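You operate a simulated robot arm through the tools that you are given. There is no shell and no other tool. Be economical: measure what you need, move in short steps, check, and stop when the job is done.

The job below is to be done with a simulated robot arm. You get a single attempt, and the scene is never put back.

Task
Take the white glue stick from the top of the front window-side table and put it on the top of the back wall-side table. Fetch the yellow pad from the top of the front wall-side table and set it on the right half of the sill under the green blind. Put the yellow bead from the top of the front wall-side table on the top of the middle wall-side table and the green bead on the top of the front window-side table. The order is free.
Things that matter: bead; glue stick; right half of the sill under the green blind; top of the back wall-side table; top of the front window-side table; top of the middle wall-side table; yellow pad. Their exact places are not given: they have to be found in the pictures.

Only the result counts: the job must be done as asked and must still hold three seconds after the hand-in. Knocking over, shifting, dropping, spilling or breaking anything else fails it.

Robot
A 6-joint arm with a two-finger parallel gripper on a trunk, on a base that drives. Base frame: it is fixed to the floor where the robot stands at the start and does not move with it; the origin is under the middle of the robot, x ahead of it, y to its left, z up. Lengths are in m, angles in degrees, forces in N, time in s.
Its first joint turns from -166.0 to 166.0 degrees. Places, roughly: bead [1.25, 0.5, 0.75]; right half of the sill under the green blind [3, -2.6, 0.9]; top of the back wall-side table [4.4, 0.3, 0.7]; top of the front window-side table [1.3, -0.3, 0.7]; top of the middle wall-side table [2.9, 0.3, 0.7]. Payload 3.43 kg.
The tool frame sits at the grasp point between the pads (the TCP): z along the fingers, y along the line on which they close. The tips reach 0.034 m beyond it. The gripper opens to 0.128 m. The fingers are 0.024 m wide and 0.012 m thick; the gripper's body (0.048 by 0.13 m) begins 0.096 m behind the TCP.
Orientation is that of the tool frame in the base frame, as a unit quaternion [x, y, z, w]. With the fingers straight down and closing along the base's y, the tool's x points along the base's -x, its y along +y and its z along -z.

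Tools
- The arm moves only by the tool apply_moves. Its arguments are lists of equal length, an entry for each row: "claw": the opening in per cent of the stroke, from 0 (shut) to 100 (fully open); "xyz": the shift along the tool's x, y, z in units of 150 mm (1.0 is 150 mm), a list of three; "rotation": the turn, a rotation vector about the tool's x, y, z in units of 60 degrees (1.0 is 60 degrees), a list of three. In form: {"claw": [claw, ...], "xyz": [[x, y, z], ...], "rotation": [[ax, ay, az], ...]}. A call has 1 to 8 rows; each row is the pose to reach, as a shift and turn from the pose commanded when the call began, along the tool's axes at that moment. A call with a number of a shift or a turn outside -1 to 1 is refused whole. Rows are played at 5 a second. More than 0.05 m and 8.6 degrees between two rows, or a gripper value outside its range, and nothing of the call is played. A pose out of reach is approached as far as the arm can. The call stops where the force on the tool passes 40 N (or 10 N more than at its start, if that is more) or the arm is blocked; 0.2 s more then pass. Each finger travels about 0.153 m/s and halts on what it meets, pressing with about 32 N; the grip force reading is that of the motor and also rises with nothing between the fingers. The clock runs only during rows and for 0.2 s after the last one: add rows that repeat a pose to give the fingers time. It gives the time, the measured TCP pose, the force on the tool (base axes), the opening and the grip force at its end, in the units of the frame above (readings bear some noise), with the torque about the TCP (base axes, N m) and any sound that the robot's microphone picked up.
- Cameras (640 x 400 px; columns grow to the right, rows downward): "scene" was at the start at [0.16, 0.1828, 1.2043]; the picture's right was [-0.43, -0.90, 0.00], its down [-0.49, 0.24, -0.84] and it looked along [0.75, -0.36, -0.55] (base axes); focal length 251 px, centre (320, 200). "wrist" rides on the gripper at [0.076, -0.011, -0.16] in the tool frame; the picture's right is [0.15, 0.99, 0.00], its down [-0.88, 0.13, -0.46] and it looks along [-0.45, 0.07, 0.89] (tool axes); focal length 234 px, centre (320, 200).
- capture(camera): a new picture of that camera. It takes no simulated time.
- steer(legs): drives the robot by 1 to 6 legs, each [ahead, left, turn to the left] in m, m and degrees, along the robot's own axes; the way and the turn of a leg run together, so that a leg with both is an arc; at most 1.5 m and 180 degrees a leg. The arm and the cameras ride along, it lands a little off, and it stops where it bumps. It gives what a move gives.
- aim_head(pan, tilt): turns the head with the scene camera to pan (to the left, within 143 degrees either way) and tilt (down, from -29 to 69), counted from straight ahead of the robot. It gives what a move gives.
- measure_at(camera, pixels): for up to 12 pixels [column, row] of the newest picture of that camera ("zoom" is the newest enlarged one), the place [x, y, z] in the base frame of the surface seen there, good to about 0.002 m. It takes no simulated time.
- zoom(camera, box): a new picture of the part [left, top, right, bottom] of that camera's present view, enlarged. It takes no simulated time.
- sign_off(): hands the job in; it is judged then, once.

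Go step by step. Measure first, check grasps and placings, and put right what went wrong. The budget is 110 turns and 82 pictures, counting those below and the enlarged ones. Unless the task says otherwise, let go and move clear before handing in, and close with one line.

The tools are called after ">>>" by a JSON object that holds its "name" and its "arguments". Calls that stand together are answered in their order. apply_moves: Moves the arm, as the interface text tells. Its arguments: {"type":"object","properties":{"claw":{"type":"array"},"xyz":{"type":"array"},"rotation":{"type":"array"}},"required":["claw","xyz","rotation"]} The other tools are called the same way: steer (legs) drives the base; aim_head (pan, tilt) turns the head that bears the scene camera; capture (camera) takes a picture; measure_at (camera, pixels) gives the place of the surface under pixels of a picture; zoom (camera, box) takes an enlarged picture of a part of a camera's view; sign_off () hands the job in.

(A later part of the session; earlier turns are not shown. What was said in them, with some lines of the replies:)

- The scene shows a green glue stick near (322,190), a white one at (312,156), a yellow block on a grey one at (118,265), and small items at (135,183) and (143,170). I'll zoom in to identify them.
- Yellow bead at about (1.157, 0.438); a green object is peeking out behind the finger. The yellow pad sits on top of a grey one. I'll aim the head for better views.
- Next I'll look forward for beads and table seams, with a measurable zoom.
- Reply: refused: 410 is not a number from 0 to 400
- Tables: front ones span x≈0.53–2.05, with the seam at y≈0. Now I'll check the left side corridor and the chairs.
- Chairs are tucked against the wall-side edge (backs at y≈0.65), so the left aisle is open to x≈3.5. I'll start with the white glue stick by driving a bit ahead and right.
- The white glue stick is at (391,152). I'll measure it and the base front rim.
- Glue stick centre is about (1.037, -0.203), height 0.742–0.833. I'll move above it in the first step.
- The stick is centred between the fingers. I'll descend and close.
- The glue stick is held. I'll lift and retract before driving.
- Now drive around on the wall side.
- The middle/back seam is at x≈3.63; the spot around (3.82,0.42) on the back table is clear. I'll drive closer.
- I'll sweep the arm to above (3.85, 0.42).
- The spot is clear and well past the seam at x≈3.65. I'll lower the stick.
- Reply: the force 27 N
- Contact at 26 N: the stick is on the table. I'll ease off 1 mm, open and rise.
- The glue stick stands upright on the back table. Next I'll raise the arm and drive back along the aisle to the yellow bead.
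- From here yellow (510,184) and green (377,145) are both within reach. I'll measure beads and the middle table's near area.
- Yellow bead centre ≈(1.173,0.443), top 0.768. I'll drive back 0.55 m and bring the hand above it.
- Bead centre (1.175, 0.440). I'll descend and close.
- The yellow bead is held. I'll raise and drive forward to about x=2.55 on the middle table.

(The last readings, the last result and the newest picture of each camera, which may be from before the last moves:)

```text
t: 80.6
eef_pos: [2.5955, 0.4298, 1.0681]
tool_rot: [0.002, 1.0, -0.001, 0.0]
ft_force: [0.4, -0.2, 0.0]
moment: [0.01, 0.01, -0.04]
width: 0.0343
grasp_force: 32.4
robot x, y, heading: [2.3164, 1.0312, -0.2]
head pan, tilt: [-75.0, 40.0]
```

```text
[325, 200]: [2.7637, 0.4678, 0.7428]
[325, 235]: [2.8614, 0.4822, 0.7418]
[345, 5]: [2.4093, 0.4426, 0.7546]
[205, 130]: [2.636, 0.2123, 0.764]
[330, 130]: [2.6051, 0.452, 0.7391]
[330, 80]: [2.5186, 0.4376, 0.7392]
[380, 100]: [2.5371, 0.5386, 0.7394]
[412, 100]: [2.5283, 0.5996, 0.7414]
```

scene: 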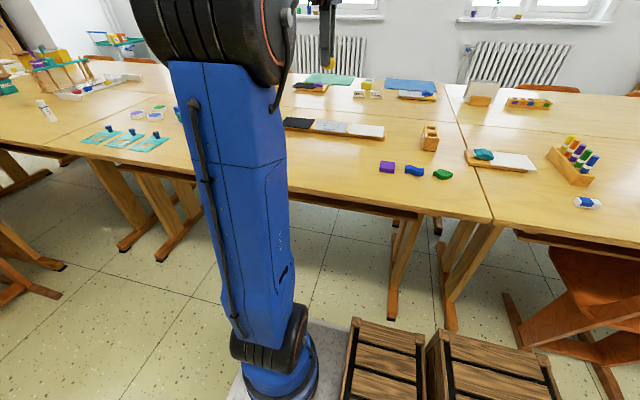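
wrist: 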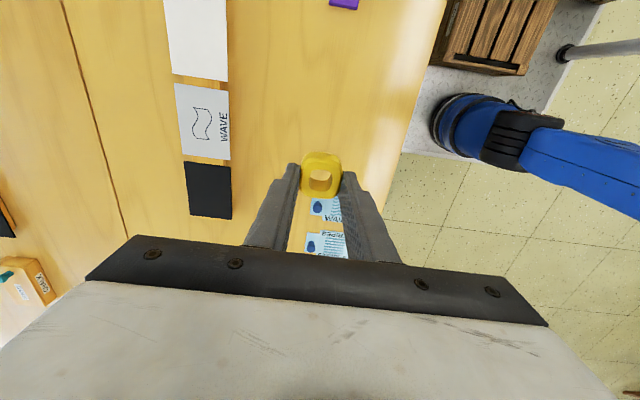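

The spot near (2.57,0.46) is clear. Lowering.

>>> {"name": "apply_moves", "arguments": {"claw": [0, 0, 0, 0, 0], "xyz": [[0.1, 0.1, 0.1], [0.17, 0.2, 0.35], [0.17, 0.2, 0.65], [0.17, 0.2, 0.9], [0.17, 0.2, 0.9]], "rotation": [[0, 0, 0], [0, 0, 0], [0, 0, 0], [0, 0, 0], [0, 0, 0]]}}

>>> {"name": "apply_moves", "arguments": {"claw": [0, 0, 0, 0, 0, 0], "xyz": [[0, 0, 0.3], [0, 0, 0.6], [0, 0, 0.85], [0, 0, 0.95], [0, 0, 0.98], [0, 0, 0.99]], "rotation": [[0, 0, 0], [0, 0, 0], [0, 0, 0], [0, 0, 0], [0, 0, 0], [0, 0, 0]]}}

```text
t: 81.8
eef_pos: [2.5705, 0.4597, 0.9339]
tool_rot: [0.002, 1.0, 0.0, 0.0]
ft_force: [0.7, -0.4, 0.3]
moment: [-0.02, -0.01, 0.01]
width: 0.034
grasp_force: 32.4
robot x, y, heading: [2.3154, 1.0315, -0.5]
head pan, tilt: [-75.0, 40.0]
```

```text
t: 83.2
eef_pos: [2.5697, 0.4605, 0.7827]
tool_rot: [0.002, 1.0, 0.0, 0.001]
ft_force: [-1.2, 0.1, 0.6]
moment: [0.0, -0.03, 0.0]
width: 0.0344
grasp_force: 31.9
robot x, y, heading: [2.3169, 1.029, -0.3]
head pan, tilt: [-75.0, 40.0]
```

>>> {"name": "apply_moves", "arguments": {"claw": [0, 0, 0, 0, 0], "xyz": [[0, 0, 0.005], [0, 0, 0.01], [0, 0, 0.015], [0, 0, 0.02], [0, 0, 0.02]], "rotation": [[0, 0, 0], [0, 0, 0], [0, 0, 0], [0, 0, 0], [0, 0, 0]]}}

```text
t: 84.4
eef_pos: [2.5682, 0.4606, 0.7819]
tool_rot: [0.002, 1.0, -0.001, 0.0]
ft_force: [5.9, 2.3, 24.8]
moment: [0.12, -0.33, -0.01]
width: 0.0341
grasp_force: 32.2
robot x, y, heading: [2.312, 1.0342, -0.4]
head pan, tilt: [-75.0, 40.0]
```

Touched down. I'll ease off, release and rise.

>>> {"name": "apply_moves", "arguments": {"claw": [0, 15, 35, 55, 60], "xyz": [[0, 0, -0.01], [0, 0, -0.01], [0, 0, -0.01], [0, 0, -0.01], [0, 0, -0.01]], "rotation": [[0, 0, 0], [0, 0, 0], [0, 0, 0], [0, 0, 0], [0, 0, 0]]}}

>>> {"name": "apply_moves", "arguments": {"claw": [60, 60, 60, 60], "xyz": [[0, 0, -0.3], [0, 0, -0.6], [0, 0, -0.9], [0, 0, -1]], "rotation": [[0, 0, 0], [0, 0, 0], [0, 0, 0], [0, 0, 0]]}}

>>> {"name": "capture", "arguments": {"camera": "wrist"}}

>>> {"name": "apply_moves", "arguments": {"claw": [60, 60, 60, 60], "xyz": [[0, 0, -0.3], [0, 0, -0.6], [0, 0, -0.9], [0, 0, -0.9]], "rotation": [[0, 0, 0], [0, 0, 0], [0, 0, 0], [0, 0, 0]]}}

```text
t: 85.6
eef_pos: [2.5689, 0.4604, 0.7826]
tool_rot: [0.002, 1.0, 0.0, 0.0]
ft_force: [-1.0, 0.3, 0.3]
moment: [0.01, -0.03, 0.02]
width: 0.077
grasp_force: 0.1
robot x, y, heading: [2.3184, 1.0301, 0.0]
head pan, tilt: [-75.0, 40.0]
```

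```text
t: 86.6
eef_pos: [2.5685, 0.4594, 0.933]
tool_rot: [0.002, 1.0, 0.0, 0.001]
ft_force: [0.3, 0.9, 0.3]
moment: [-0.03, 0.0, 0.01]
width: 0.077
grasp_force: 0.0
robot x, y, heading: [2.3159, 1.0326, -0.1]
head pan, tilt: [-75.0, 40.0]
```

```text
52 pictures are left
```

wrist: 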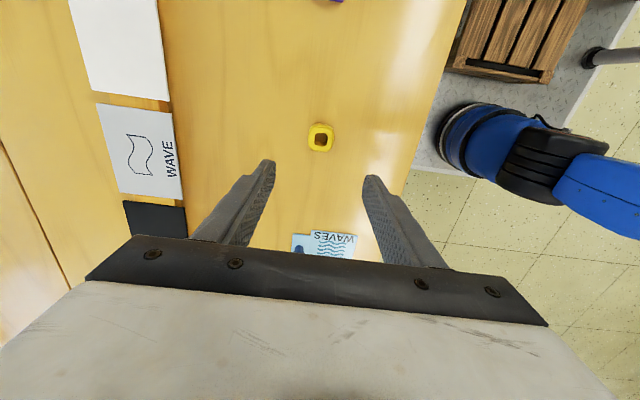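

```text
t: 87.6
eef_pos: [2.568, 0.4614, 1.0662]
tool_rot: [0.002, 1.0, 0.0, 0.0]
ft_force: [-0.9, 0.9, 0.6]
moment: [-0.04, 0.02, -0.02]
width: 0.0769
grasp_force: 0.1
robot x, y, heading: [2.3173, 1.0335, -0.2]
head pan, tilt: [-75.0, 40.0]
```

Yellow bead is placed. Next, drive back for the green bead (~1.576, 0.302).

>>> {"name": "steer", "arguments": {"legs": [[-0.98, 0, 0]]}}

>>> {"name": "apply_moves", "arguments": {"claw": [60, 60, 60, 60, 60, 60, 60], "xyz": [[0, -0.3, 0], [0, -0.6, 0], [0, -0.9, 0], [0, -1, 0.2], [0, -1, 0.5], [0, -1, 0.8], [0, -1, 0.9]], "rotation": [[0, 0, 0], [0, 0, 0], [0, 0, 0], [0, 0, 0], [0, 0, 0], [0, 0, 0], [0, 0, 0]]}}

>>> {"name": "zoom", "arguments": {"camera": "wrist", "box": [200, 20, 440, 240]}}

```text
t: 92.7
eef_pos: [1.5788, 0.4662, 1.0672]
tool_rot: [0.001, 1.0, 0.0, 0.0]
ft_force: [-0.6, 0.0, -0.7]
moment: [-0.01, 0.0, 0.02]
width: 0.0768
grasp_force: 0.1
robot x, y, heading: [1.3297, 1.0339, -0.3]
head pan, tilt: [-75.0, 40.0]
```

```text
t: 94.3
eef_pos: [1.5779, 0.3136, 0.9302]
tool_rot: [0.002, 1.0, 0.0, 0.0]
ft_force: [0.5, 0.2, 0.4]
moment: [-0.01, -0.01, 0.0]
width: 0.0772
grasp_force: 0.0
robot x, y, heading: [1.3294, 1.0345, -0.4]
head pan, tilt: [-75.0, 40.0]
```

```text
1.82 times, centred on (320, 130) of wrist
```

zoom: 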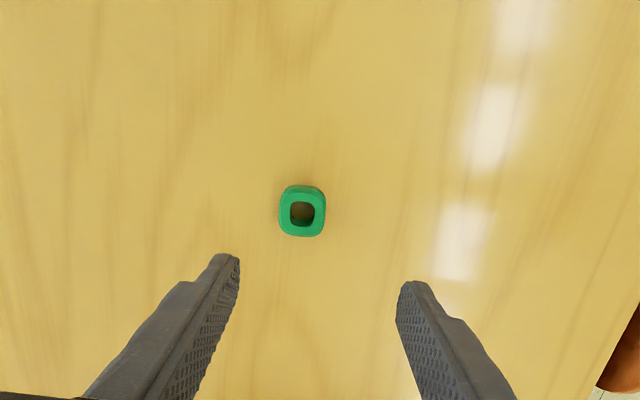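

>>> {"name": "measure_at", "arguments": {"camera": "zoom", "pixels": [[303, 194], [302, 232], [285, 213], [320, 213]]}}

```text
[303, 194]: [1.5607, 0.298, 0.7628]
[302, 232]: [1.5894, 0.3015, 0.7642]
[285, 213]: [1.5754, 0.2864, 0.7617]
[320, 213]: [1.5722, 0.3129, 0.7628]
```

>>> {"name": "apply_moves", "arguments": {"claw": [60, 60, 60, 60, 60, 20, 0, 0], "xyz": [[0.02, -0.09, 0.25], [0.02, -0.09, 0.5], [0.02, -0.09, 0.8], [0.02, -0.09, 0.99], [0.02, -0.09, 0.99], [0.02, -0.09, 0.99], [0.02, -0.09, 0.99], [0.02, -0.09, 0.99]], "rotation": [[0, 0, 0], [0, 0, 0], [0, 0, 0], [0, 0, 0], [0, 0, 0], [0, 0, 0], [0, 0, 0], [0, 0, 0]]}}

>>> {"name": "apply_moves", "arguments": {"claw": [0, 0, 0, 0, 0], "xyz": [[0, 0, -0.1], [0, 0, -0.4], [0, 0, -0.7], [0, 0, -1], [0, 0, -1]], "rotation": [[0, 0, 0], [0, 0, 0], [0, 0, 0], [0, 0, 0], [0, 0, 0]]}}

>>> {"name": "capture", "arguments": {"camera": "wrist"}}

>>> {"name": "apply_moves", "arguments": {"claw": [0, 0, 0, 0], "xyz": [[0, 0, -0.3], [0, 0, -0.6], [0, 0, -0.9], [0, 0, -0.9]], "rotation": [[0, 0, 0], [0, 0, 0], [0, 0, 0], [0, 0, 0]]}}

```text
t: 96.1
eef_pos: [1.5736, 0.2995, 0.7847]
tool_rot: [0.001, 1.0, 0.0, 0.0]
ft_force: [0.8, 0.3, 0.1]
moment: [-0.01, 0.01, 0.0]
width: 0.0342
grasp_force: 31.9
robot x, y, heading: [1.3262, 1.0341, -0.4]
head pan, tilt: [-75.0, 40.0]
```

```text
t: 97.3
eef_pos: [1.5736, 0.3008, 0.9321]
tool_rot: [0.001, 1.0, 0.0, 0.0]
ft_force: [0.1, -0.2, -0.5]
moment: [0.01, -0.02, -0.02]
width: 0.0342
grasp_force: 32.0
robot x, y, heading: [1.3226, 1.0343, -0.3]
head pan, tilt: [-75.0, 40.0]
```

```text
50 pictures are left
```

wrist: 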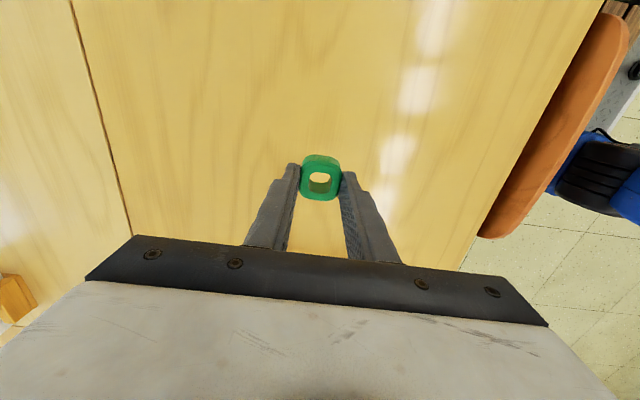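

```text
t: 98.3
eef_pos: [1.5744, 0.2998, 1.0673]
tool_rot: [0.001, 1.0, 0.0, 0.0]
ft_force: [-0.2, -0.7, -0.7]
moment: [0.02, -0.01, 0.0]
width: 0.0342
grasp_force: 32.3
robot x, y, heading: [1.3249, 1.038, 0.1]
head pan, tilt: [-75.0, 40.0]
```

Green bead held. Drive around to the front end of the tables.

>>> {"name": "steer", "arguments": {"legs": [[-1.45, 0, 0], [0, -0.78, 0], [0.2, 0, 0]]}}

>>> {"name": "aim_head", "arguments": {"pan": 0, "tilt": 45}}

>>> {"name": "capture", "arguments": {"camera": "scene"}}

```text
t: 110.5
eef_pos: [0.346, -0.4753, 1.0673]
tool_rot: [-0.006, 1.0, 0.0, 0.0]
ft_force: [0.2, -0.3, -0.1]
moment: [0.0, 0.01, -0.01]
width: 0.0344
grasp_force: 32.0
robot x, y, heading: [0.089, 0.2613, 1.0]
head pan, tilt: [-75.0, 40.0]
```

```text
t: 112.0
eef_pos: [0.3451, -0.4753, 1.0662]
tool_rot: [-0.006, 1.0, 0.0, 0.0]
ft_force: [-0.5, 0.8, -0.4]
moment: [0.0, 0.0, 0.0]
width: 0.0343
grasp_force: 32.1
robot x, y, heading: [0.0866, 0.256, 0.7]
head pan, tilt: [0.0, 45.0]
```

```text
49 pictures are left
```

scene: 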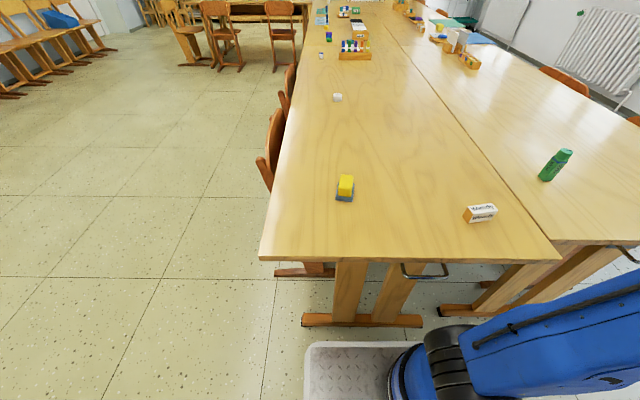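

>>> {"name": "apply_moves", "arguments": {"claw": [0, 0, 0, 0], "xyz": [[-0.25, 0.08, 0], [-0.5, 0.16, 0], [-0.75, 0.24, 0], [-0.967, 0.32, 0]], "rotation": [[0, 0, 0], [0, 0, 0], [0, 0, 0], [0, 0, 0]]}}

>>> {"name": "apply_moves", "arguments": {"claw": [0, 0, 0, 0], "xyz": [[-0.25, 0.08, 0], [-0.5, 0.16, 0], [-0.75, 0.24, 0], [-0.967, 0.32, 0]], "rotation": [[0, 0, 0], [0, 0, 0], [0, 0, 0], [0, 0, 0]]}}

>>> {"name": "apply_moves", "arguments": {"claw": [0, 0, 0, 0, 0, 0, 0], "xyz": [[-0.25, 0.08, 0], [-0.5, 0.16, 0], [-0.75, 0.24, 0], [-0.967, 0.32, 0], [-0.967, 0.32, 0.3], [-0.967, 0.32, 0.6], [-0.967, 0.32, 0.9]], "rotation": [[0, 0, 0], [0, 0, 0], [0, 0, 0], [0, 0, 0], [0, 0, 0], [0, 0, 0], [0, 0, 0]]}}

>>> {"name": "capture", "arguments": {"camera": "wrist"}}

```text
t: 113.0
eef_pos: [0.4895, -0.4264, 1.0667]
tool_rot: [-0.006, 1.0, 0.0, 0.0]
ft_force: [0.5, -0.3, -0.4]
moment: [-0.02, -0.01, -0.02]
width: 0.0347
grasp_force: 32.2
robot x, y, heading: [0.0921, 0.2563, 0.5]
head pan, tilt: [0.0, 45.0]
```

```text
t: 114.0
eef_pos: [0.6333, -0.3743, 1.0662]
tool_rot: [-0.007, 1.0, 0.0, 0.0]
ft_force: [0.2, -0.1, 0.2]
moment: [0.02, 0.02, 0.03]
width: 0.0344
grasp_force: 32.2
robot x, y, heading: [0.0878, 0.2549, 0.6]
head pan, tilt: [0.0, 45.0]
```

```text
t: 115.6
eef_pos: [0.7819, -0.3254, 0.9324]
tool_rot: [-0.006, 1.0, 0.0, 0.0]
ft_force: [0.0, 0.6, 0.0]
moment: [-0.04, -0.02, -0.03]
width: 0.0344
grasp_force: 32.4
robot x, y, heading: [0.0873, 0.2528, 0.6]
head pan, tilt: [0.0, 45.0]
```

```text
48 pictures are left
```

wrist: 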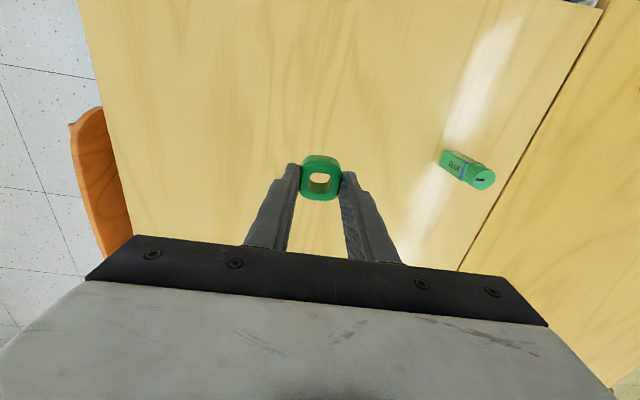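

Clear spot. Lowering.

>>> {"name": "apply_moves", "arguments": {"claw": [0, 0, 0, 0, 0, 0], "xyz": [[0, 0, 0.3], [0, 0, 0.6], [0, 0, 0.85], [0, 0, 0.95], [0, 0, 0.98], [0, 0, 0.98]], "rotation": [[0, 0, 0], [0, 0, 0], [0, 0, 0], [0, 0, 0], [0, 0, 0], [0, 0, 0]]}}

>>> {"name": "apply_moves", "arguments": {"claw": [0, 0, 0, 0, 0], "xyz": [[0, 0, 0.005], [0, 0, 0.01], [0, 0, 0.015], [0, 0, 0.02], [0, 0, 0.02]], "rotation": [[0, 0, 0], [0, 0, 0], [0, 0, 0], [0, 0, 0], [0, 0, 0]]}}

```text
t: 117.0
eef_pos: [0.7801, -0.3267, 0.7853]
tool_rot: [-0.006, 1.0, -0.001, 0.0]
ft_force: [-0.5, -0.8, 0.5]
moment: [-0.02, 0.02, -0.01]
width: 0.0342
grasp_force: 31.6
robot x, y, heading: [0.0888, 0.2587, 0.5]
head pan, tilt: [0.0, 45.0]
```

```text
t: 118.2
eef_pos: [0.7791, -0.3251, 0.7825]
tool_rot: [-0.006, 1.0, -0.001, 0.001]
ft_force: [4.1, -6.3, 25.8]
moment: [-0.17, -0.2, -0.01]
width: 0.0344
grasp_force: 31.4
robot x, y, heading: [0.0864, 0.2571, 0.7]
head pan, tilt: [0.0, 45.0]
```

>>> {"name": "apply_moves", "arguments": {"claw": [0, 15, 35, 55, 60], "xyz": [[0, 0, -0.01], [0, 0, -0.01], [0, 0, -0.01], [0, 0, -0.01], [0, 0, -0.01]], "rotation": [[0, 0, 0], [0, 0, 0], [0, 0, 0], [0, 0, 0], [0, 0, 0]]}}

>>> {"name": "apply_moves", "arguments": {"claw": [60, 60, 60, 60], "xyz": [[0, 0, -0.3], [0, 0, -0.6], [0, 0, -0.9], [0, 0, -1]], "rotation": [[0, 0, 0], [0, 0, 0], [0, 0, 0], [0, 0, 0]]}}

>>> {"name": "capture", "arguments": {"camera": "wrist"}}

>>> {"name": "zoom", "arguments": {"camera": "scene", "box": [305, 160, 385, 210]}}

```text
t: 119.4
eef_pos: [0.7794, -0.326, 0.7828]
tool_rot: [-0.007, 1.0, 0.001, 0.0]
ft_force: [-0.6, -0.1, -0.2]
moment: [-0.05, 0.0, 0.02]
width: 0.0767
grasp_force: 0.0
robot x, y, heading: [0.0865, 0.2584, 0.7]
head pan, tilt: [0.0, 45.0]
```

```text
t: 120.4
eef_pos: [0.7804, -0.3259, 0.9332]
tool_rot: [-0.007, 1.0, 0.001, 0.0]
ft_force: [-0.1, 0.1, -0.5]
moment: [0.01, -0.01, 0.0]
width: 0.077
grasp_force: 0.1
robot x, y, heading: [0.0892, 0.2543, 0.6]
head pan, tilt: [0.0, 45.0]
```

```text
47 pictures are left
```

wrist: 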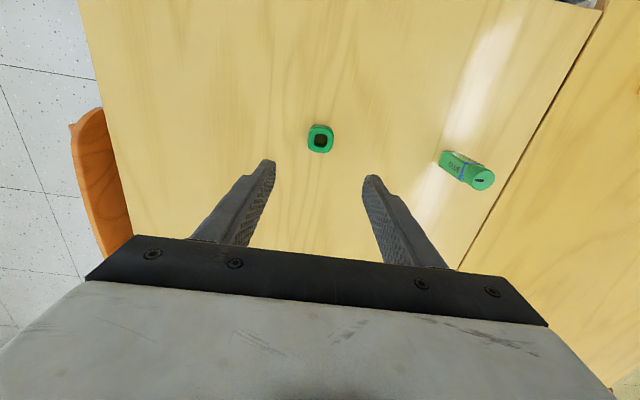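

```text
8.00 times, centred on (345, 185) of scene
```

zoom: 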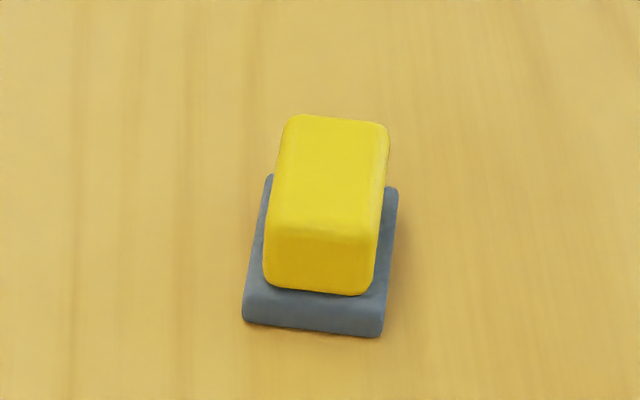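

Green bead is placed. Now measure the yellow pad.

>>> {"name": "measure_at", "arguments": {"camera": "zoom", "pixels": [[300, 125], [380, 130], [275, 225], [372, 235], [270, 280], [365, 285], [250, 300], [375, 318], [265, 190], [395, 200], [250, 318], [330, 170]]}}

```text
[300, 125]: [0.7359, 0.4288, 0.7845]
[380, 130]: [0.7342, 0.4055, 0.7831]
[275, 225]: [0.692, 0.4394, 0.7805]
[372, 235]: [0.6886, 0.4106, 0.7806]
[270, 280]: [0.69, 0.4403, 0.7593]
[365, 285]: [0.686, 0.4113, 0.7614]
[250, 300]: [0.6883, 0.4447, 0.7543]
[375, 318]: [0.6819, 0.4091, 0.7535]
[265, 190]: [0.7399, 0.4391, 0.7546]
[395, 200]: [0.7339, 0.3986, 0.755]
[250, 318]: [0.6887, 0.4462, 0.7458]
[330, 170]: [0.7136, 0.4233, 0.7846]
```

Yellow pad: centre ≈(0.712,0.423), yaw ≈-11°, z 0.757–0.785 (grey slab beneath). I'll move above it, turning the gripper 11°.

>>> {"name": "apply_moves", "arguments": {"claw": [60, 60, 60, 60], "xyz": [[0, 0.3, -0.1], [0, 0.6, -0.2], [0, 0.9, -0.2], [0, 1, -0.2]], "rotation": [[0, 0, 0], [0, 0, 0], [0, 0, 0], [0, 0, 0]]}}

>>> {"name": "apply_moves", "arguments": {"claw": [60, 60, 60, 60], "xyz": [[0, 0.3, 0], [0, 0.6, 0], [0, 0.9, 0], [0, 1, 0]], "rotation": [[0, 0, 0], [0, 0, 0], [0, 0, 0], [0, 0, 0]]}}

>>> {"name": "apply_moves", "arguments": {"claw": [60, 60, 60, 60], "xyz": [[0, 0.3, 0], [0, 0.6, 0], [0, 0.9, 0], [0, 1, 0]], "rotation": [[0, 0, 0], [0, 0, 0], [0, 0, 0], [0, 0, 0]]}}

>>> {"name": "apply_moves", "arguments": {"claw": [60, 60, 60, 60], "xyz": [[0, 0.3, 0], [0, 0.6, 0], [0, 0.9, 0], [0, 1, 0]], "rotation": [[0, 0, 0], [0, 0, 0], [0, 0, 0], [0, 0, 0]]}}

>>> {"name": "apply_moves", "arguments": {"claw": [60, 60, 60, 60, 60], "xyz": [[0.1, 0.3, 0], [0.2, 0.6, 0], [0.3, 0.9, 0], [0.39, 1, 0.1], [0.39, 1, 0.25]], "rotation": [[0, 0, 0.04], [0, 0, 0.08], [0, 0, 0.12], [0, 0, 0.195], [0, 0, 0.195]]}}

>>> {"name": "zoom", "arguments": {"camera": "wrist", "box": [220, 40, 420, 240]}}

```text
t: 121.4
eef_pos: [0.7786, -0.1746, 0.9627]
tool_rot: [-0.006, 1.0, 0.0, 0.0]
ft_force: [-0.4, -0.6, -1.3]
moment: [-0.02, 0.07, 0.0]
width: 0.077
grasp_force: 0.2
robot x, y, heading: [0.0892, 0.2558, 0.5]
head pan, tilt: [0.0, 45.0]
```

```text
t: 122.4
eef_pos: [0.7744, -0.0261, 0.9623]
tool_rot: [-0.006, 1.0, 0.001, 0.0]
ft_force: [-0.1, -0.1, -0.4]
moment: [0.0, 0.01, 0.0]
width: 0.0769
grasp_force: 0.0
robot x, y, heading: [0.0873, 0.2562, 0.8]
head pan, tilt: [0.0, 45.0]
```

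```text
t: 123.4
eef_pos: [0.7722, 0.1254, 0.9631]
tool_rot: [-0.007, 1.0, -0.001, 0.0]
ft_force: [0.2, 0.0, -1.0]
moment: [-0.01, 0.01, -0.02]
width: 0.0766
grasp_force: 0.1
robot x, y, heading: [0.0861, 0.2569, 0.9]
head pan, tilt: [0.0, 45.0]
```

```text
t: 124.4
eef_pos: [0.7705, 0.2762, 0.9631]
tool_rot: [-0.007, 1.0, 0.001, 0.0]
ft_force: [-0.1, 0.2, -0.1]
moment: [0.01, 0.03, -0.02]
width: 0.0769
grasp_force: 0.2
robot x, y, heading: [0.0902, 0.2604, 0.5]
head pan, tilt: [0.0, 45.0]
```

```text
t: 125.6
eef_pos: [0.7122, 0.4229, 0.9269]
tool_rot: [0.096, 0.995, 0.001, 0.0]
ft_force: [0.0, -0.2, -0.2]
moment: [0.01, -0.04, 0.0]
width: 0.0769
grasp_force: 0.1
robot x, y, heading: [0.0869, 0.2557, 1.0]
head pan, tilt: [0.0, 45.0]
```

```text
2.00 times, centred on (320, 140) of wrist
```

zoom: 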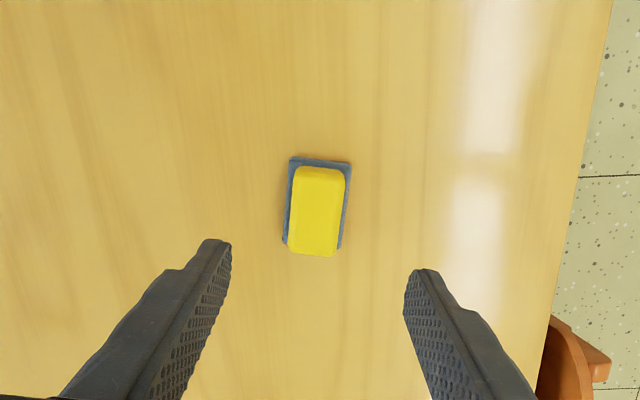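

>>> {"name": "measure_at", "arguments": {"camera": "zoom", "pixels": [[304, 172], [342, 176], [293, 235], [335, 238], [318, 210], [348, 170], [343, 225], [290, 200]]}}

```text
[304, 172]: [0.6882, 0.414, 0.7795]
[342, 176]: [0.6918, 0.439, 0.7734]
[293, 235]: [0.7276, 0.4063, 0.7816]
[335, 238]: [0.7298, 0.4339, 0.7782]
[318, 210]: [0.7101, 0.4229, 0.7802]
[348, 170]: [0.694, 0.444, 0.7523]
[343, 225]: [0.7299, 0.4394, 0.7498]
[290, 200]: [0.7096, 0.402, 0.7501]
```

Aligned. Descend with tips just above the grey slab and grip.

>>> {"name": "apply_moves", "arguments": {"claw": [60, 60, 60, 60, 30, 0, 0, 0], "xyz": [[0, 0, 0.25], [0, 0, 0.5], [0, 0, 0.75], [0, 0, 0.88], [0, 0, 0.88], [0, 0, 0.88], [0, 0, 0.88], [0, 0, 0.88]], "rotation": [[0, 0, 0], [0, 0, 0], [0, 0, 0], [0, 0, 0], [0, 0, 0], [0, 0, 0], [0, 0, 0], [0, 0, 0]]}}

>>> {"name": "apply_moves", "arguments": {"claw": [0, 0, 0, 0, 0], "xyz": [[0, 0, -0.05], [0, 0, -0.2], [0, 0, -0.5], [0, 0, -0.8], [0, 0, -0.9]], "rotation": [[0, 0, 0], [0, 0, 0], [0, 0, 0], [0, 0, 0], [0, 0, 0]]}}

>>> {"name": "capture", "arguments": {"camera": "wrist"}}

>>> {"name": "zoom", "arguments": {"camera": "scene", "box": [280, 80, 440, 220]}}

```text
t: 127.4
eef_pos: [0.7083, 0.4245, 0.7932]
tool_rot: [0.096, 0.995, 0.0, -0.001]
ft_force: [0.3, 0.0, 0.6]
moment: [0.01, 0.01, 0.03]
width: 0.0329
grasp_force: 32.2
robot x, y, heading: [0.0881, 0.2548, 0.9]
head pan, tilt: [0.0, 45.0]
```

```text
t: 128.6
eef_pos: [0.7114, 0.4244, 0.9307]
tool_rot: [0.096, 0.995, 0.0, 0.0]
ft_force: [0.4, -0.2, 0.0]
moment: [0.01, 0.02, 0.01]
width: 0.033
grasp_force: 32.0
robot x, y, heading: [0.0882, 0.2574, 0.7]
head pan, tilt: [0.0, 45.0]
```

```text
44 pictures are left
```

wrist: 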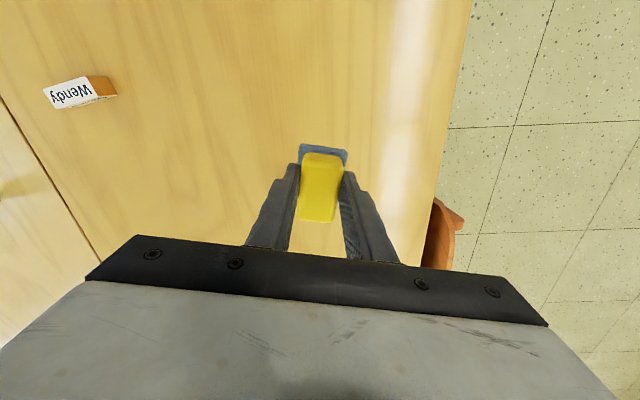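

```text
2.86 times, centred on (360, 150) of scene
```

zoom: 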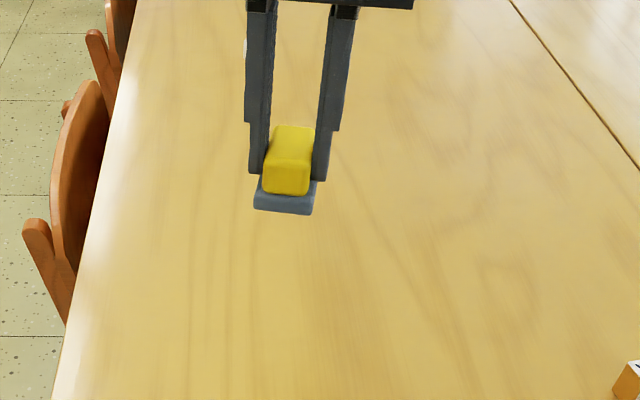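

The grey slab is part of the pad, and it came up in one piece. I'll lift and drive round to the window side.

>>> {"name": "apply_moves", "arguments": {"claw": [0, 0, 0, 0, 0], "xyz": [[0, 0, -0.3], [0, 0, -0.6], [0, 0, -0.9], [0, 0, -1], [0, 0, -1]], "rotation": [[0, 0, 0], [0, 0, 0], [0, 0, 0], [0, 0, 0], [0, 0, 0]]}}

>>> {"name": "steer", "arguments": {"legs": [[-0.3, 0, 0], [0, -1.5, 0], [0, -0.3, 0]]}}

>>> {"name": "aim_head", "arguments": {"pan": -30, "tilt": 15}}

>>> {"name": "capture", "arguments": {"camera": "scene"}}

```text
t: 129.8
eef_pos: [0.7105, 0.4237, 1.0812]
tool_rot: [0.096, 0.995, 0.0, 0.0]
ft_force: [-0.4, -0.5, -0.4]
moment: [-0.03, 0.04, -0.02]
width: 0.0331
grasp_force: 32.1
robot x, y, heading: [0.0865, 0.2549, 0.7]
head pan, tilt: [0.0, 45.0]
```

```text
t: 140.5
eef_pos: [0.4182, -1.3912, 1.0789]
tool_rot: [0.104, 0.995, 0.0, 0.0]
ft_force: [-0.5, -0.4, -0.5]
moment: [0.02, 0.01, -0.02]
width: 0.0328
grasp_force: 31.3
robot x, y, heading: [-0.2085, -1.5454, -0.5]
head pan, tilt: [0.0, 45.0]
```

```text
t: 141.5
eef_pos: [0.4181, -1.3935, 1.0791]
tool_rot: [0.104, 0.995, 0.0, 0.0]
ft_force: [0.4, 0.9, -0.9]
moment: [0.04, -0.01, 0.0]
width: 0.0332
grasp_force: 32.1
robot x, y, heading: [-0.2047, -1.5491, 0.2]
head pan, tilt: [-30.0, 15.0]
```

```text
42 pictures are left
```

scene: 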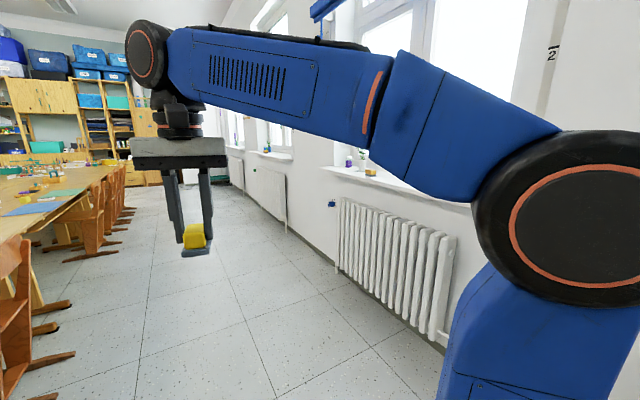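

>>> {"name": "measure_at", "arguments": {"camera": "scene", "pixels": [[70, 356], [72, 304], [30, 300], [120, 240], [345, 260], [425, 330], [270, 160], [290, 158], [245, 150], [340, 170], [262, 195]]}}

```text
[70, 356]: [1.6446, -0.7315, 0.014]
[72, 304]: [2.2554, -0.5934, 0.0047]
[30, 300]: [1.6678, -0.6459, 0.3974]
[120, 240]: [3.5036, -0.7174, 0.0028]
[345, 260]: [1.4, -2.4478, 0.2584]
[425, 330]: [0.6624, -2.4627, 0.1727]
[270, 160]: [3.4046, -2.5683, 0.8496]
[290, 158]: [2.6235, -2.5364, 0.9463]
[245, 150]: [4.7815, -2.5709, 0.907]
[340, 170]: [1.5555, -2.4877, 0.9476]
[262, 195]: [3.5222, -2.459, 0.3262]
```

The aisle is clear (chairs to y≈-0.73, radiators at y≈-2.45). I'll drive ahead and face the green-blind window.

>>> {"name": "steer", "arguments": {"legs": [[1.5, 0, 0], [1.3, 0, 0], [0, 0, -90]]}}

>>> {"name": "aim_head", "arguments": {"pan": 10, "tilt": 0}}

>>> {"name": "capture", "arguments": {"camera": "scene"}}

>>> {"name": "aim_head", "arguments": {"pan": 10, "tilt": 25}}

>>> {"name": "capture", "arguments": {"camera": "scene"}}

```text
t: 158.8
eef_pos: [2.786, -2.1346, 1.0792]
tool_rot: [0.762, 0.647, 0.0, 0.0]
ft_force: [0.3, 0.2, -0.1]
moment: [-0.02, -0.02, 0.01]
width: 0.033
grasp_force: 31.6
robot x, y, heading: [2.6019, -1.5163, -87.7]
head pan, tilt: [-30.0, 15.0]
```

```text
t: 159.9
eef_pos: [2.7868, -2.1349, 1.0798]
tool_rot: [0.763, 0.646, 0.0, 0.0]
ft_force: [0.4, -0.7, -0.4]
moment: [0.01, 0.03, -0.01]
width: 0.0332
grasp_force: 32.5
robot x, y, heading: [2.6032, -1.5173, -87.8]
head pan, tilt: [10.0, 0.0]
```

```text
41 pictures are left
```

scene: 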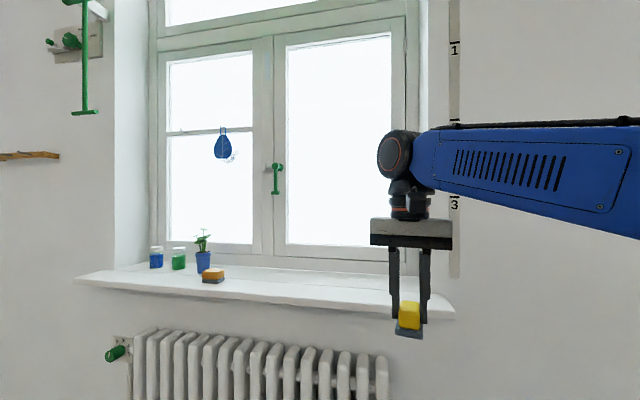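

```text
t: 160.8
eef_pos: [2.7859, -2.1351, 1.0799]
tool_rot: [0.762, 0.648, -0.001, 0.0]
ft_force: [-0.4, -0.5, -0.8]
moment: [0.0, 0.01, -0.01]
width: 0.033
grasp_force: 31.8
robot x, y, heading: [2.6012, -1.5187, -87.7]
head pan, tilt: [10.0, 25.0]
```

```text
40 pictures are left
```

scene: 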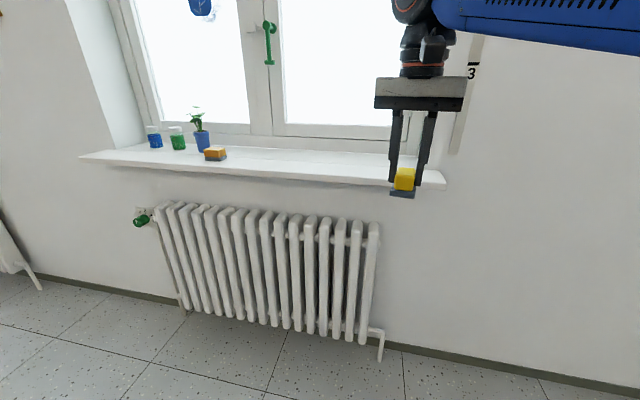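

>>> {"name": "measure_at", "arguments": {"camera": "scene", "pixels": [[80, 158], [445, 183], [112, 150], [350, 165], [330, 175], [340, 157], [340, 150], [300, 160], [215, 155], [345, 181], [300, 148]]}}

>>> {"name": "aim_head", "arguments": {"pan": 10, "tilt": -25}}

>>> {"name": "capture", "arguments": {"camera": "scene"}}

```text
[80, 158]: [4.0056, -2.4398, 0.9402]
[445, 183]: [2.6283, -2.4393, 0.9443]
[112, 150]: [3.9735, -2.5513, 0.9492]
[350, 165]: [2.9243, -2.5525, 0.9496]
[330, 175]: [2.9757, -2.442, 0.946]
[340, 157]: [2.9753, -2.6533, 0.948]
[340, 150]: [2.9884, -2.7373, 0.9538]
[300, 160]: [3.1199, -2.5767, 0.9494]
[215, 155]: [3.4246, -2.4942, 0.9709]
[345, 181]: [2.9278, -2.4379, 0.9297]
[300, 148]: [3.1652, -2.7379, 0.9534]
```

```text
t: 162.0
eef_pos: [2.7862, -2.1363, 1.0793]
tool_rot: [0.762, 0.647, 0.0, 0.001]
ft_force: [-0.2, -0.3, -0.9]
moment: [-0.02, 0.0, -0.02]
width: 0.0332
grasp_force: 32.4
robot x, y, heading: [2.6017, -1.5169, -87.7]
head pan, tilt: [10.0, -25.0]
```

```text
39 pictures are left
```

scene: 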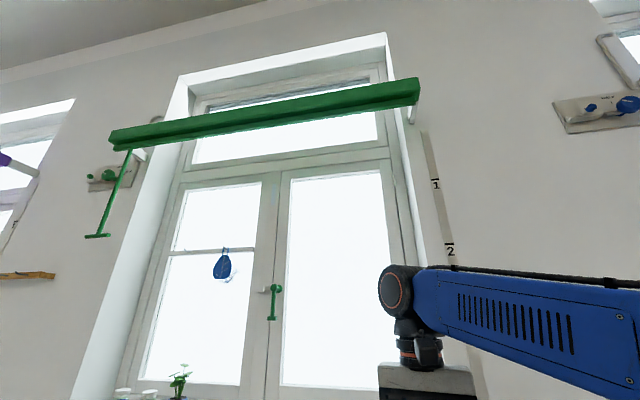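

Green blind confirmed; the sill spans x 2.63–4.0, y −2.44…−2.74, z≈0.949. Right half is x<3.32, so the target is about (2.95,−2.58).

>>> {"name": "steer", "arguments": {"legs": [[0.25, 0.17, -2.0]]}}

>>> {"name": "aim_head", "arguments": {"pan": 5, "tilt": 30}}

>>> {"name": "capture", "arguments": {"camera": "scene"}}

```text
t: 164.0
eef_pos: [2.9443, -2.3828, 1.08]
tool_rot: [0.773, 0.635, -0.001, 0.0]
ft_force: [0.4, 0.5, -0.4]
moment: [0.01, 0.0, 0.02]
width: 0.033
grasp_force: 32.2
robot x, y, heading: [2.7774, -1.7575, -89.5]
head pan, tilt: [10.0, -25.0]
```

```text
t: 165.3
eef_pos: [2.9442, -2.3832, 1.0801]
tool_rot: [0.773, 0.634, 0.0, -0.001]
ft_force: [-0.2, 0.1, -0.2]
moment: [0.03, 0.01, 0.01]
width: 0.033
grasp_force: 32.5
robot x, y, heading: [2.781, -1.7611, -89.1]
head pan, tilt: [5.0, 30.0]
```

```text
38 pictures are left
```

scene: 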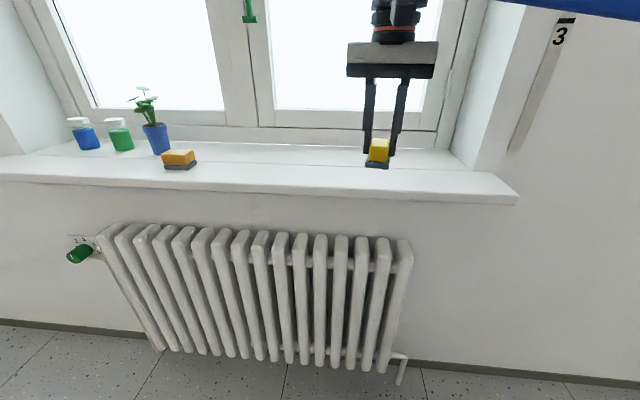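

>>> {"name": "apply_moves", "arguments": {"claw": [0, 0, 0, 0], "xyz": [[-0.25, 0.06, 0], [-0.5, 0.12, 0], [-0.75, 0.18, 0], [-0.95, 0.24, 0]], "rotation": [[0, 0, 0], [0, 0, 0], [0, 0, 0], [0, 0, 0]]}}

>>> {"name": "apply_moves", "arguments": {"claw": [0, 0, 0, 0], "xyz": [[-0.15, 0.04, 0], [-0.31, 0.08, 0.1], [-0.31, 0.08, 0.3], [-0.31, 0.08, 0.4]], "rotation": [[0, 0, 0], [0, 0, 0], [0, 0, 0], [0, 0, 0]]}}

>>> {"name": "capture", "arguments": {"camera": "scene"}}

>>> {"name": "capture", "arguments": {"camera": "wrist"}}

```text
t: 166.3
eef_pos: [2.9514, -2.5291, 1.0801]
tool_rot: [0.773, 0.635, -0.001, 0.0]
ft_force: [-0.5, 0.2, -0.3]
moment: [-0.02, -0.02, -0.01]
width: 0.0331
grasp_force: 32.2
robot x, y, heading: [2.7823, -1.7603, -89.2]
head pan, tilt: [5.0, 30.0]
```

```text
t: 167.3
eef_pos: [2.9536, -2.5787, 1.0199]
tool_rot: [0.773, 0.635, 0.0, 0.0]
ft_force: [-0.5, 0.8, -1.9]
moment: [-0.03, 0.0, -0.03]
width: 0.0332
grasp_force: 31.8
robot x, y, heading: [2.7807, -1.7644, -89.6]
head pan, tilt: [5.0, 30.0]
```

```text
37 pictures are left
```

scene: 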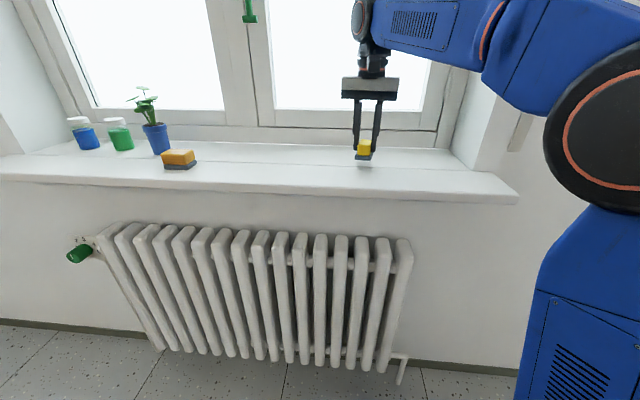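

```text
36 pictures are left
```

wrist: 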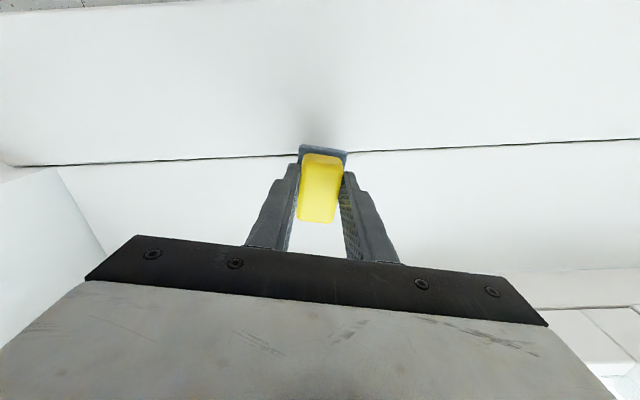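

A seam runs across the sill beneath the pad. I'll measure both sides of it.

>>> {"name": "measure_at", "arguments": {"camera": "wrist", "pixels": [[250, 155], [250, 166], [250, 110], [250, 20], [250, 8], [430, 140], [430, 156], [430, 200], [400, 100]]}}

>>> {"name": "zoom", "arguments": {"camera": "wrist", "box": [220, 90, 420, 230]}}

```text
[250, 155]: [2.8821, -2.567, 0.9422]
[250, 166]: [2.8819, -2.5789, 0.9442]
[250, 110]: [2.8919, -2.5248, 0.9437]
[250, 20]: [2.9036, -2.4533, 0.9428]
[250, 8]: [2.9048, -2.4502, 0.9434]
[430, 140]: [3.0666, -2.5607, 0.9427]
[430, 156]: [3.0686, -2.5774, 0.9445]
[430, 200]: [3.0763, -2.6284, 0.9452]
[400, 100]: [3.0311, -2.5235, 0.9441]
```

```text
2.86 times, centred on (320, 160) of wrist
```

zoom: 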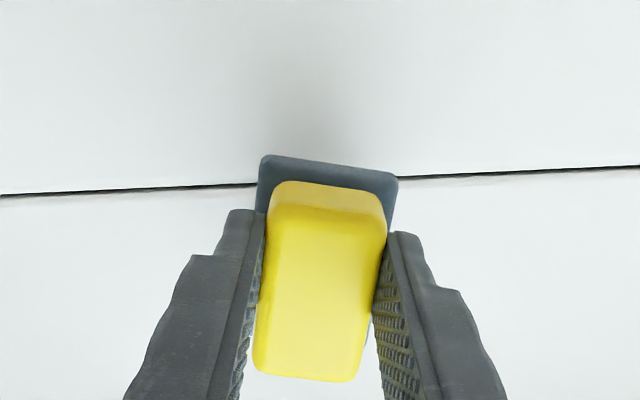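

The surfaces are level either side (z≈0.945), so it's safe to set it here. Lowering gently.

>>> {"name": "apply_moves", "arguments": {"claw": [0, 0, 0, 0, 0], "xyz": [[-0.07, 0, 0.03], [-0.07, 0, 0.06], [-0.07, 0, 0.09], [-0.07, 0, 0.11], [-0.07, 0, 0.11]], "rotation": [[0, 0, 0], [0, 0, 0], [0, 0, 0], [0, 0, 0], [0, 0, 0]]}}

>>> {"name": "apply_moves", "arguments": {"claw": [0, 0, 0, 0, 0, 0, 0, 0], "xyz": [[0, 0, 0.008], [0, 0, 0.016], [0, 0, 0.024], [0, 0, 0.032], [0, 0, 0.04], [0, 0, 0.048], [0, 0, 0.056], [0, 0, 0.064]], "rotation": [[0, 0, 0], [0, 0, 0], [0, 0, 0], [0, 0, 0], [0, 0, 0], [0, 0, 0], [0, 0, 0], [0, 0, 0]]}}

```text
t: 168.5
eef_pos: [2.9521, -2.5885, 1.0036]
tool_rot: [0.773, 0.635, 0.001, 0.0]
ft_force: [-1.0, 0.4, 0.6]
moment: [-0.01, 0.02, 0.01]
width: 0.033
grasp_force: 32.0
robot x, y, heading: [2.7779, -1.7573, -89.5]
head pan, tilt: [5.0, 30.0]
```

```text
t: 170.1
eef_pos: [2.9525, -2.5885, 0.9976]
tool_rot: [0.773, 0.634, -0.001, 0.004]
ft_force: [1.5, 2.2, 7.4]
moment: [0.3, 0.08, -0.01]
width: 0.033
grasp_force: 31.9
robot x, y, heading: [2.7808, -1.7582, -89.5]
head pan, tilt: [5.0, 30.0]
stopped in row 8: the force on the tool passed its limit (the readings are from after the stop); the commanded pose is now the measured one
```

Contact. Release and rise.

>>> {"name": "apply_moves", "arguments": {"claw": [0, 15, 35, 55, 60], "xyz": [[0, 0, 0], [0, 0, 0], [0, 0, 0], [0, 0, 0], [0, 0, 0]], "rotation": [[0, 0, 0], [0, 0, 0], [0, 0, 0], [0, 0, 0], [0, 0, 0]]}}

>>> {"name": "apply_moves", "arguments": {"claw": [60, 60, 60, 60, 60, 60, 60], "xyz": [[0, 0, -0.3], [0, 0, -0.6], [0, 0, -0.9], [0.3, 0, -0.9], [0.6, 0, -0.9], [0.9, 0, -0.9], [0.9, 0, -0.9]], "rotation": [[0, 0, 0], [0, 0, 0], [0, 0, 0], [0, 0, 0], [0, 0, 0], [0, 0, 0], [0, 0, 0]]}}

>>> {"name": "zoom", "arguments": {"camera": "scene", "box": [300, 100, 460, 200]}}

```text
t: 171.3
eef_pos: [2.9526, -2.5884, 0.9977]
tool_rot: [0.773, 0.634, -0.001, 0.003]
ft_force: [0.1, 1.2, 0.3]
moment: [-0.04, -0.01, -0.04]
width: 0.0767
grasp_force: 0.0
robot x, y, heading: [2.7799, -1.7594, -89.5]
head pan, tilt: [5.0, 30.0]
```

```text
t: 172.9
eef_pos: [2.9793, -2.4532, 1.1319]
tool_rot: [0.773, 0.635, -0.001, 0.003]
ft_force: [-0.2, 0.3, 0.3]
moment: [0.0, 0.03, 0.02]
width: 0.0769
grasp_force: 0.0
robot x, y, heading: [2.7827, -1.7605, -89.4]
head pan, tilt: [5.0, 30.0]
```

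```text
4.00 times, centred on (380, 150) of scene
```

zoom: 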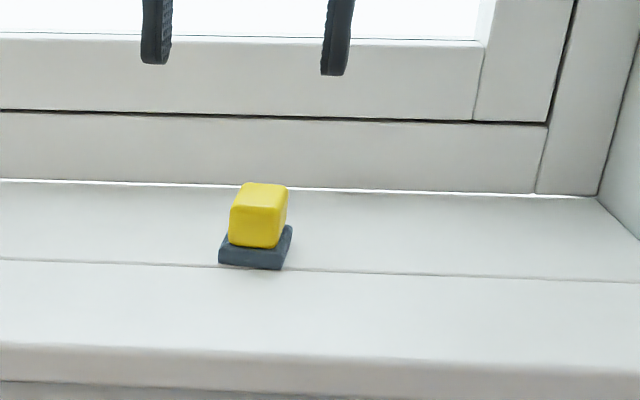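

The pad rests flat on the right half of the sill, and wrist pictures after each release showed the glue stick and both beads where they belong. The hand is clear, so I'll hand in.

>>> {"name": "sign_off", "arguments": {}}

```text
The job is handed in.
```

I've handed the job in with all four items placed: the white glue stick on the back wall-side table, the yellow bead on the middle wall-side table, the green bead on the front window-side table, and the yellow pad on the right half of the green-blind sill.
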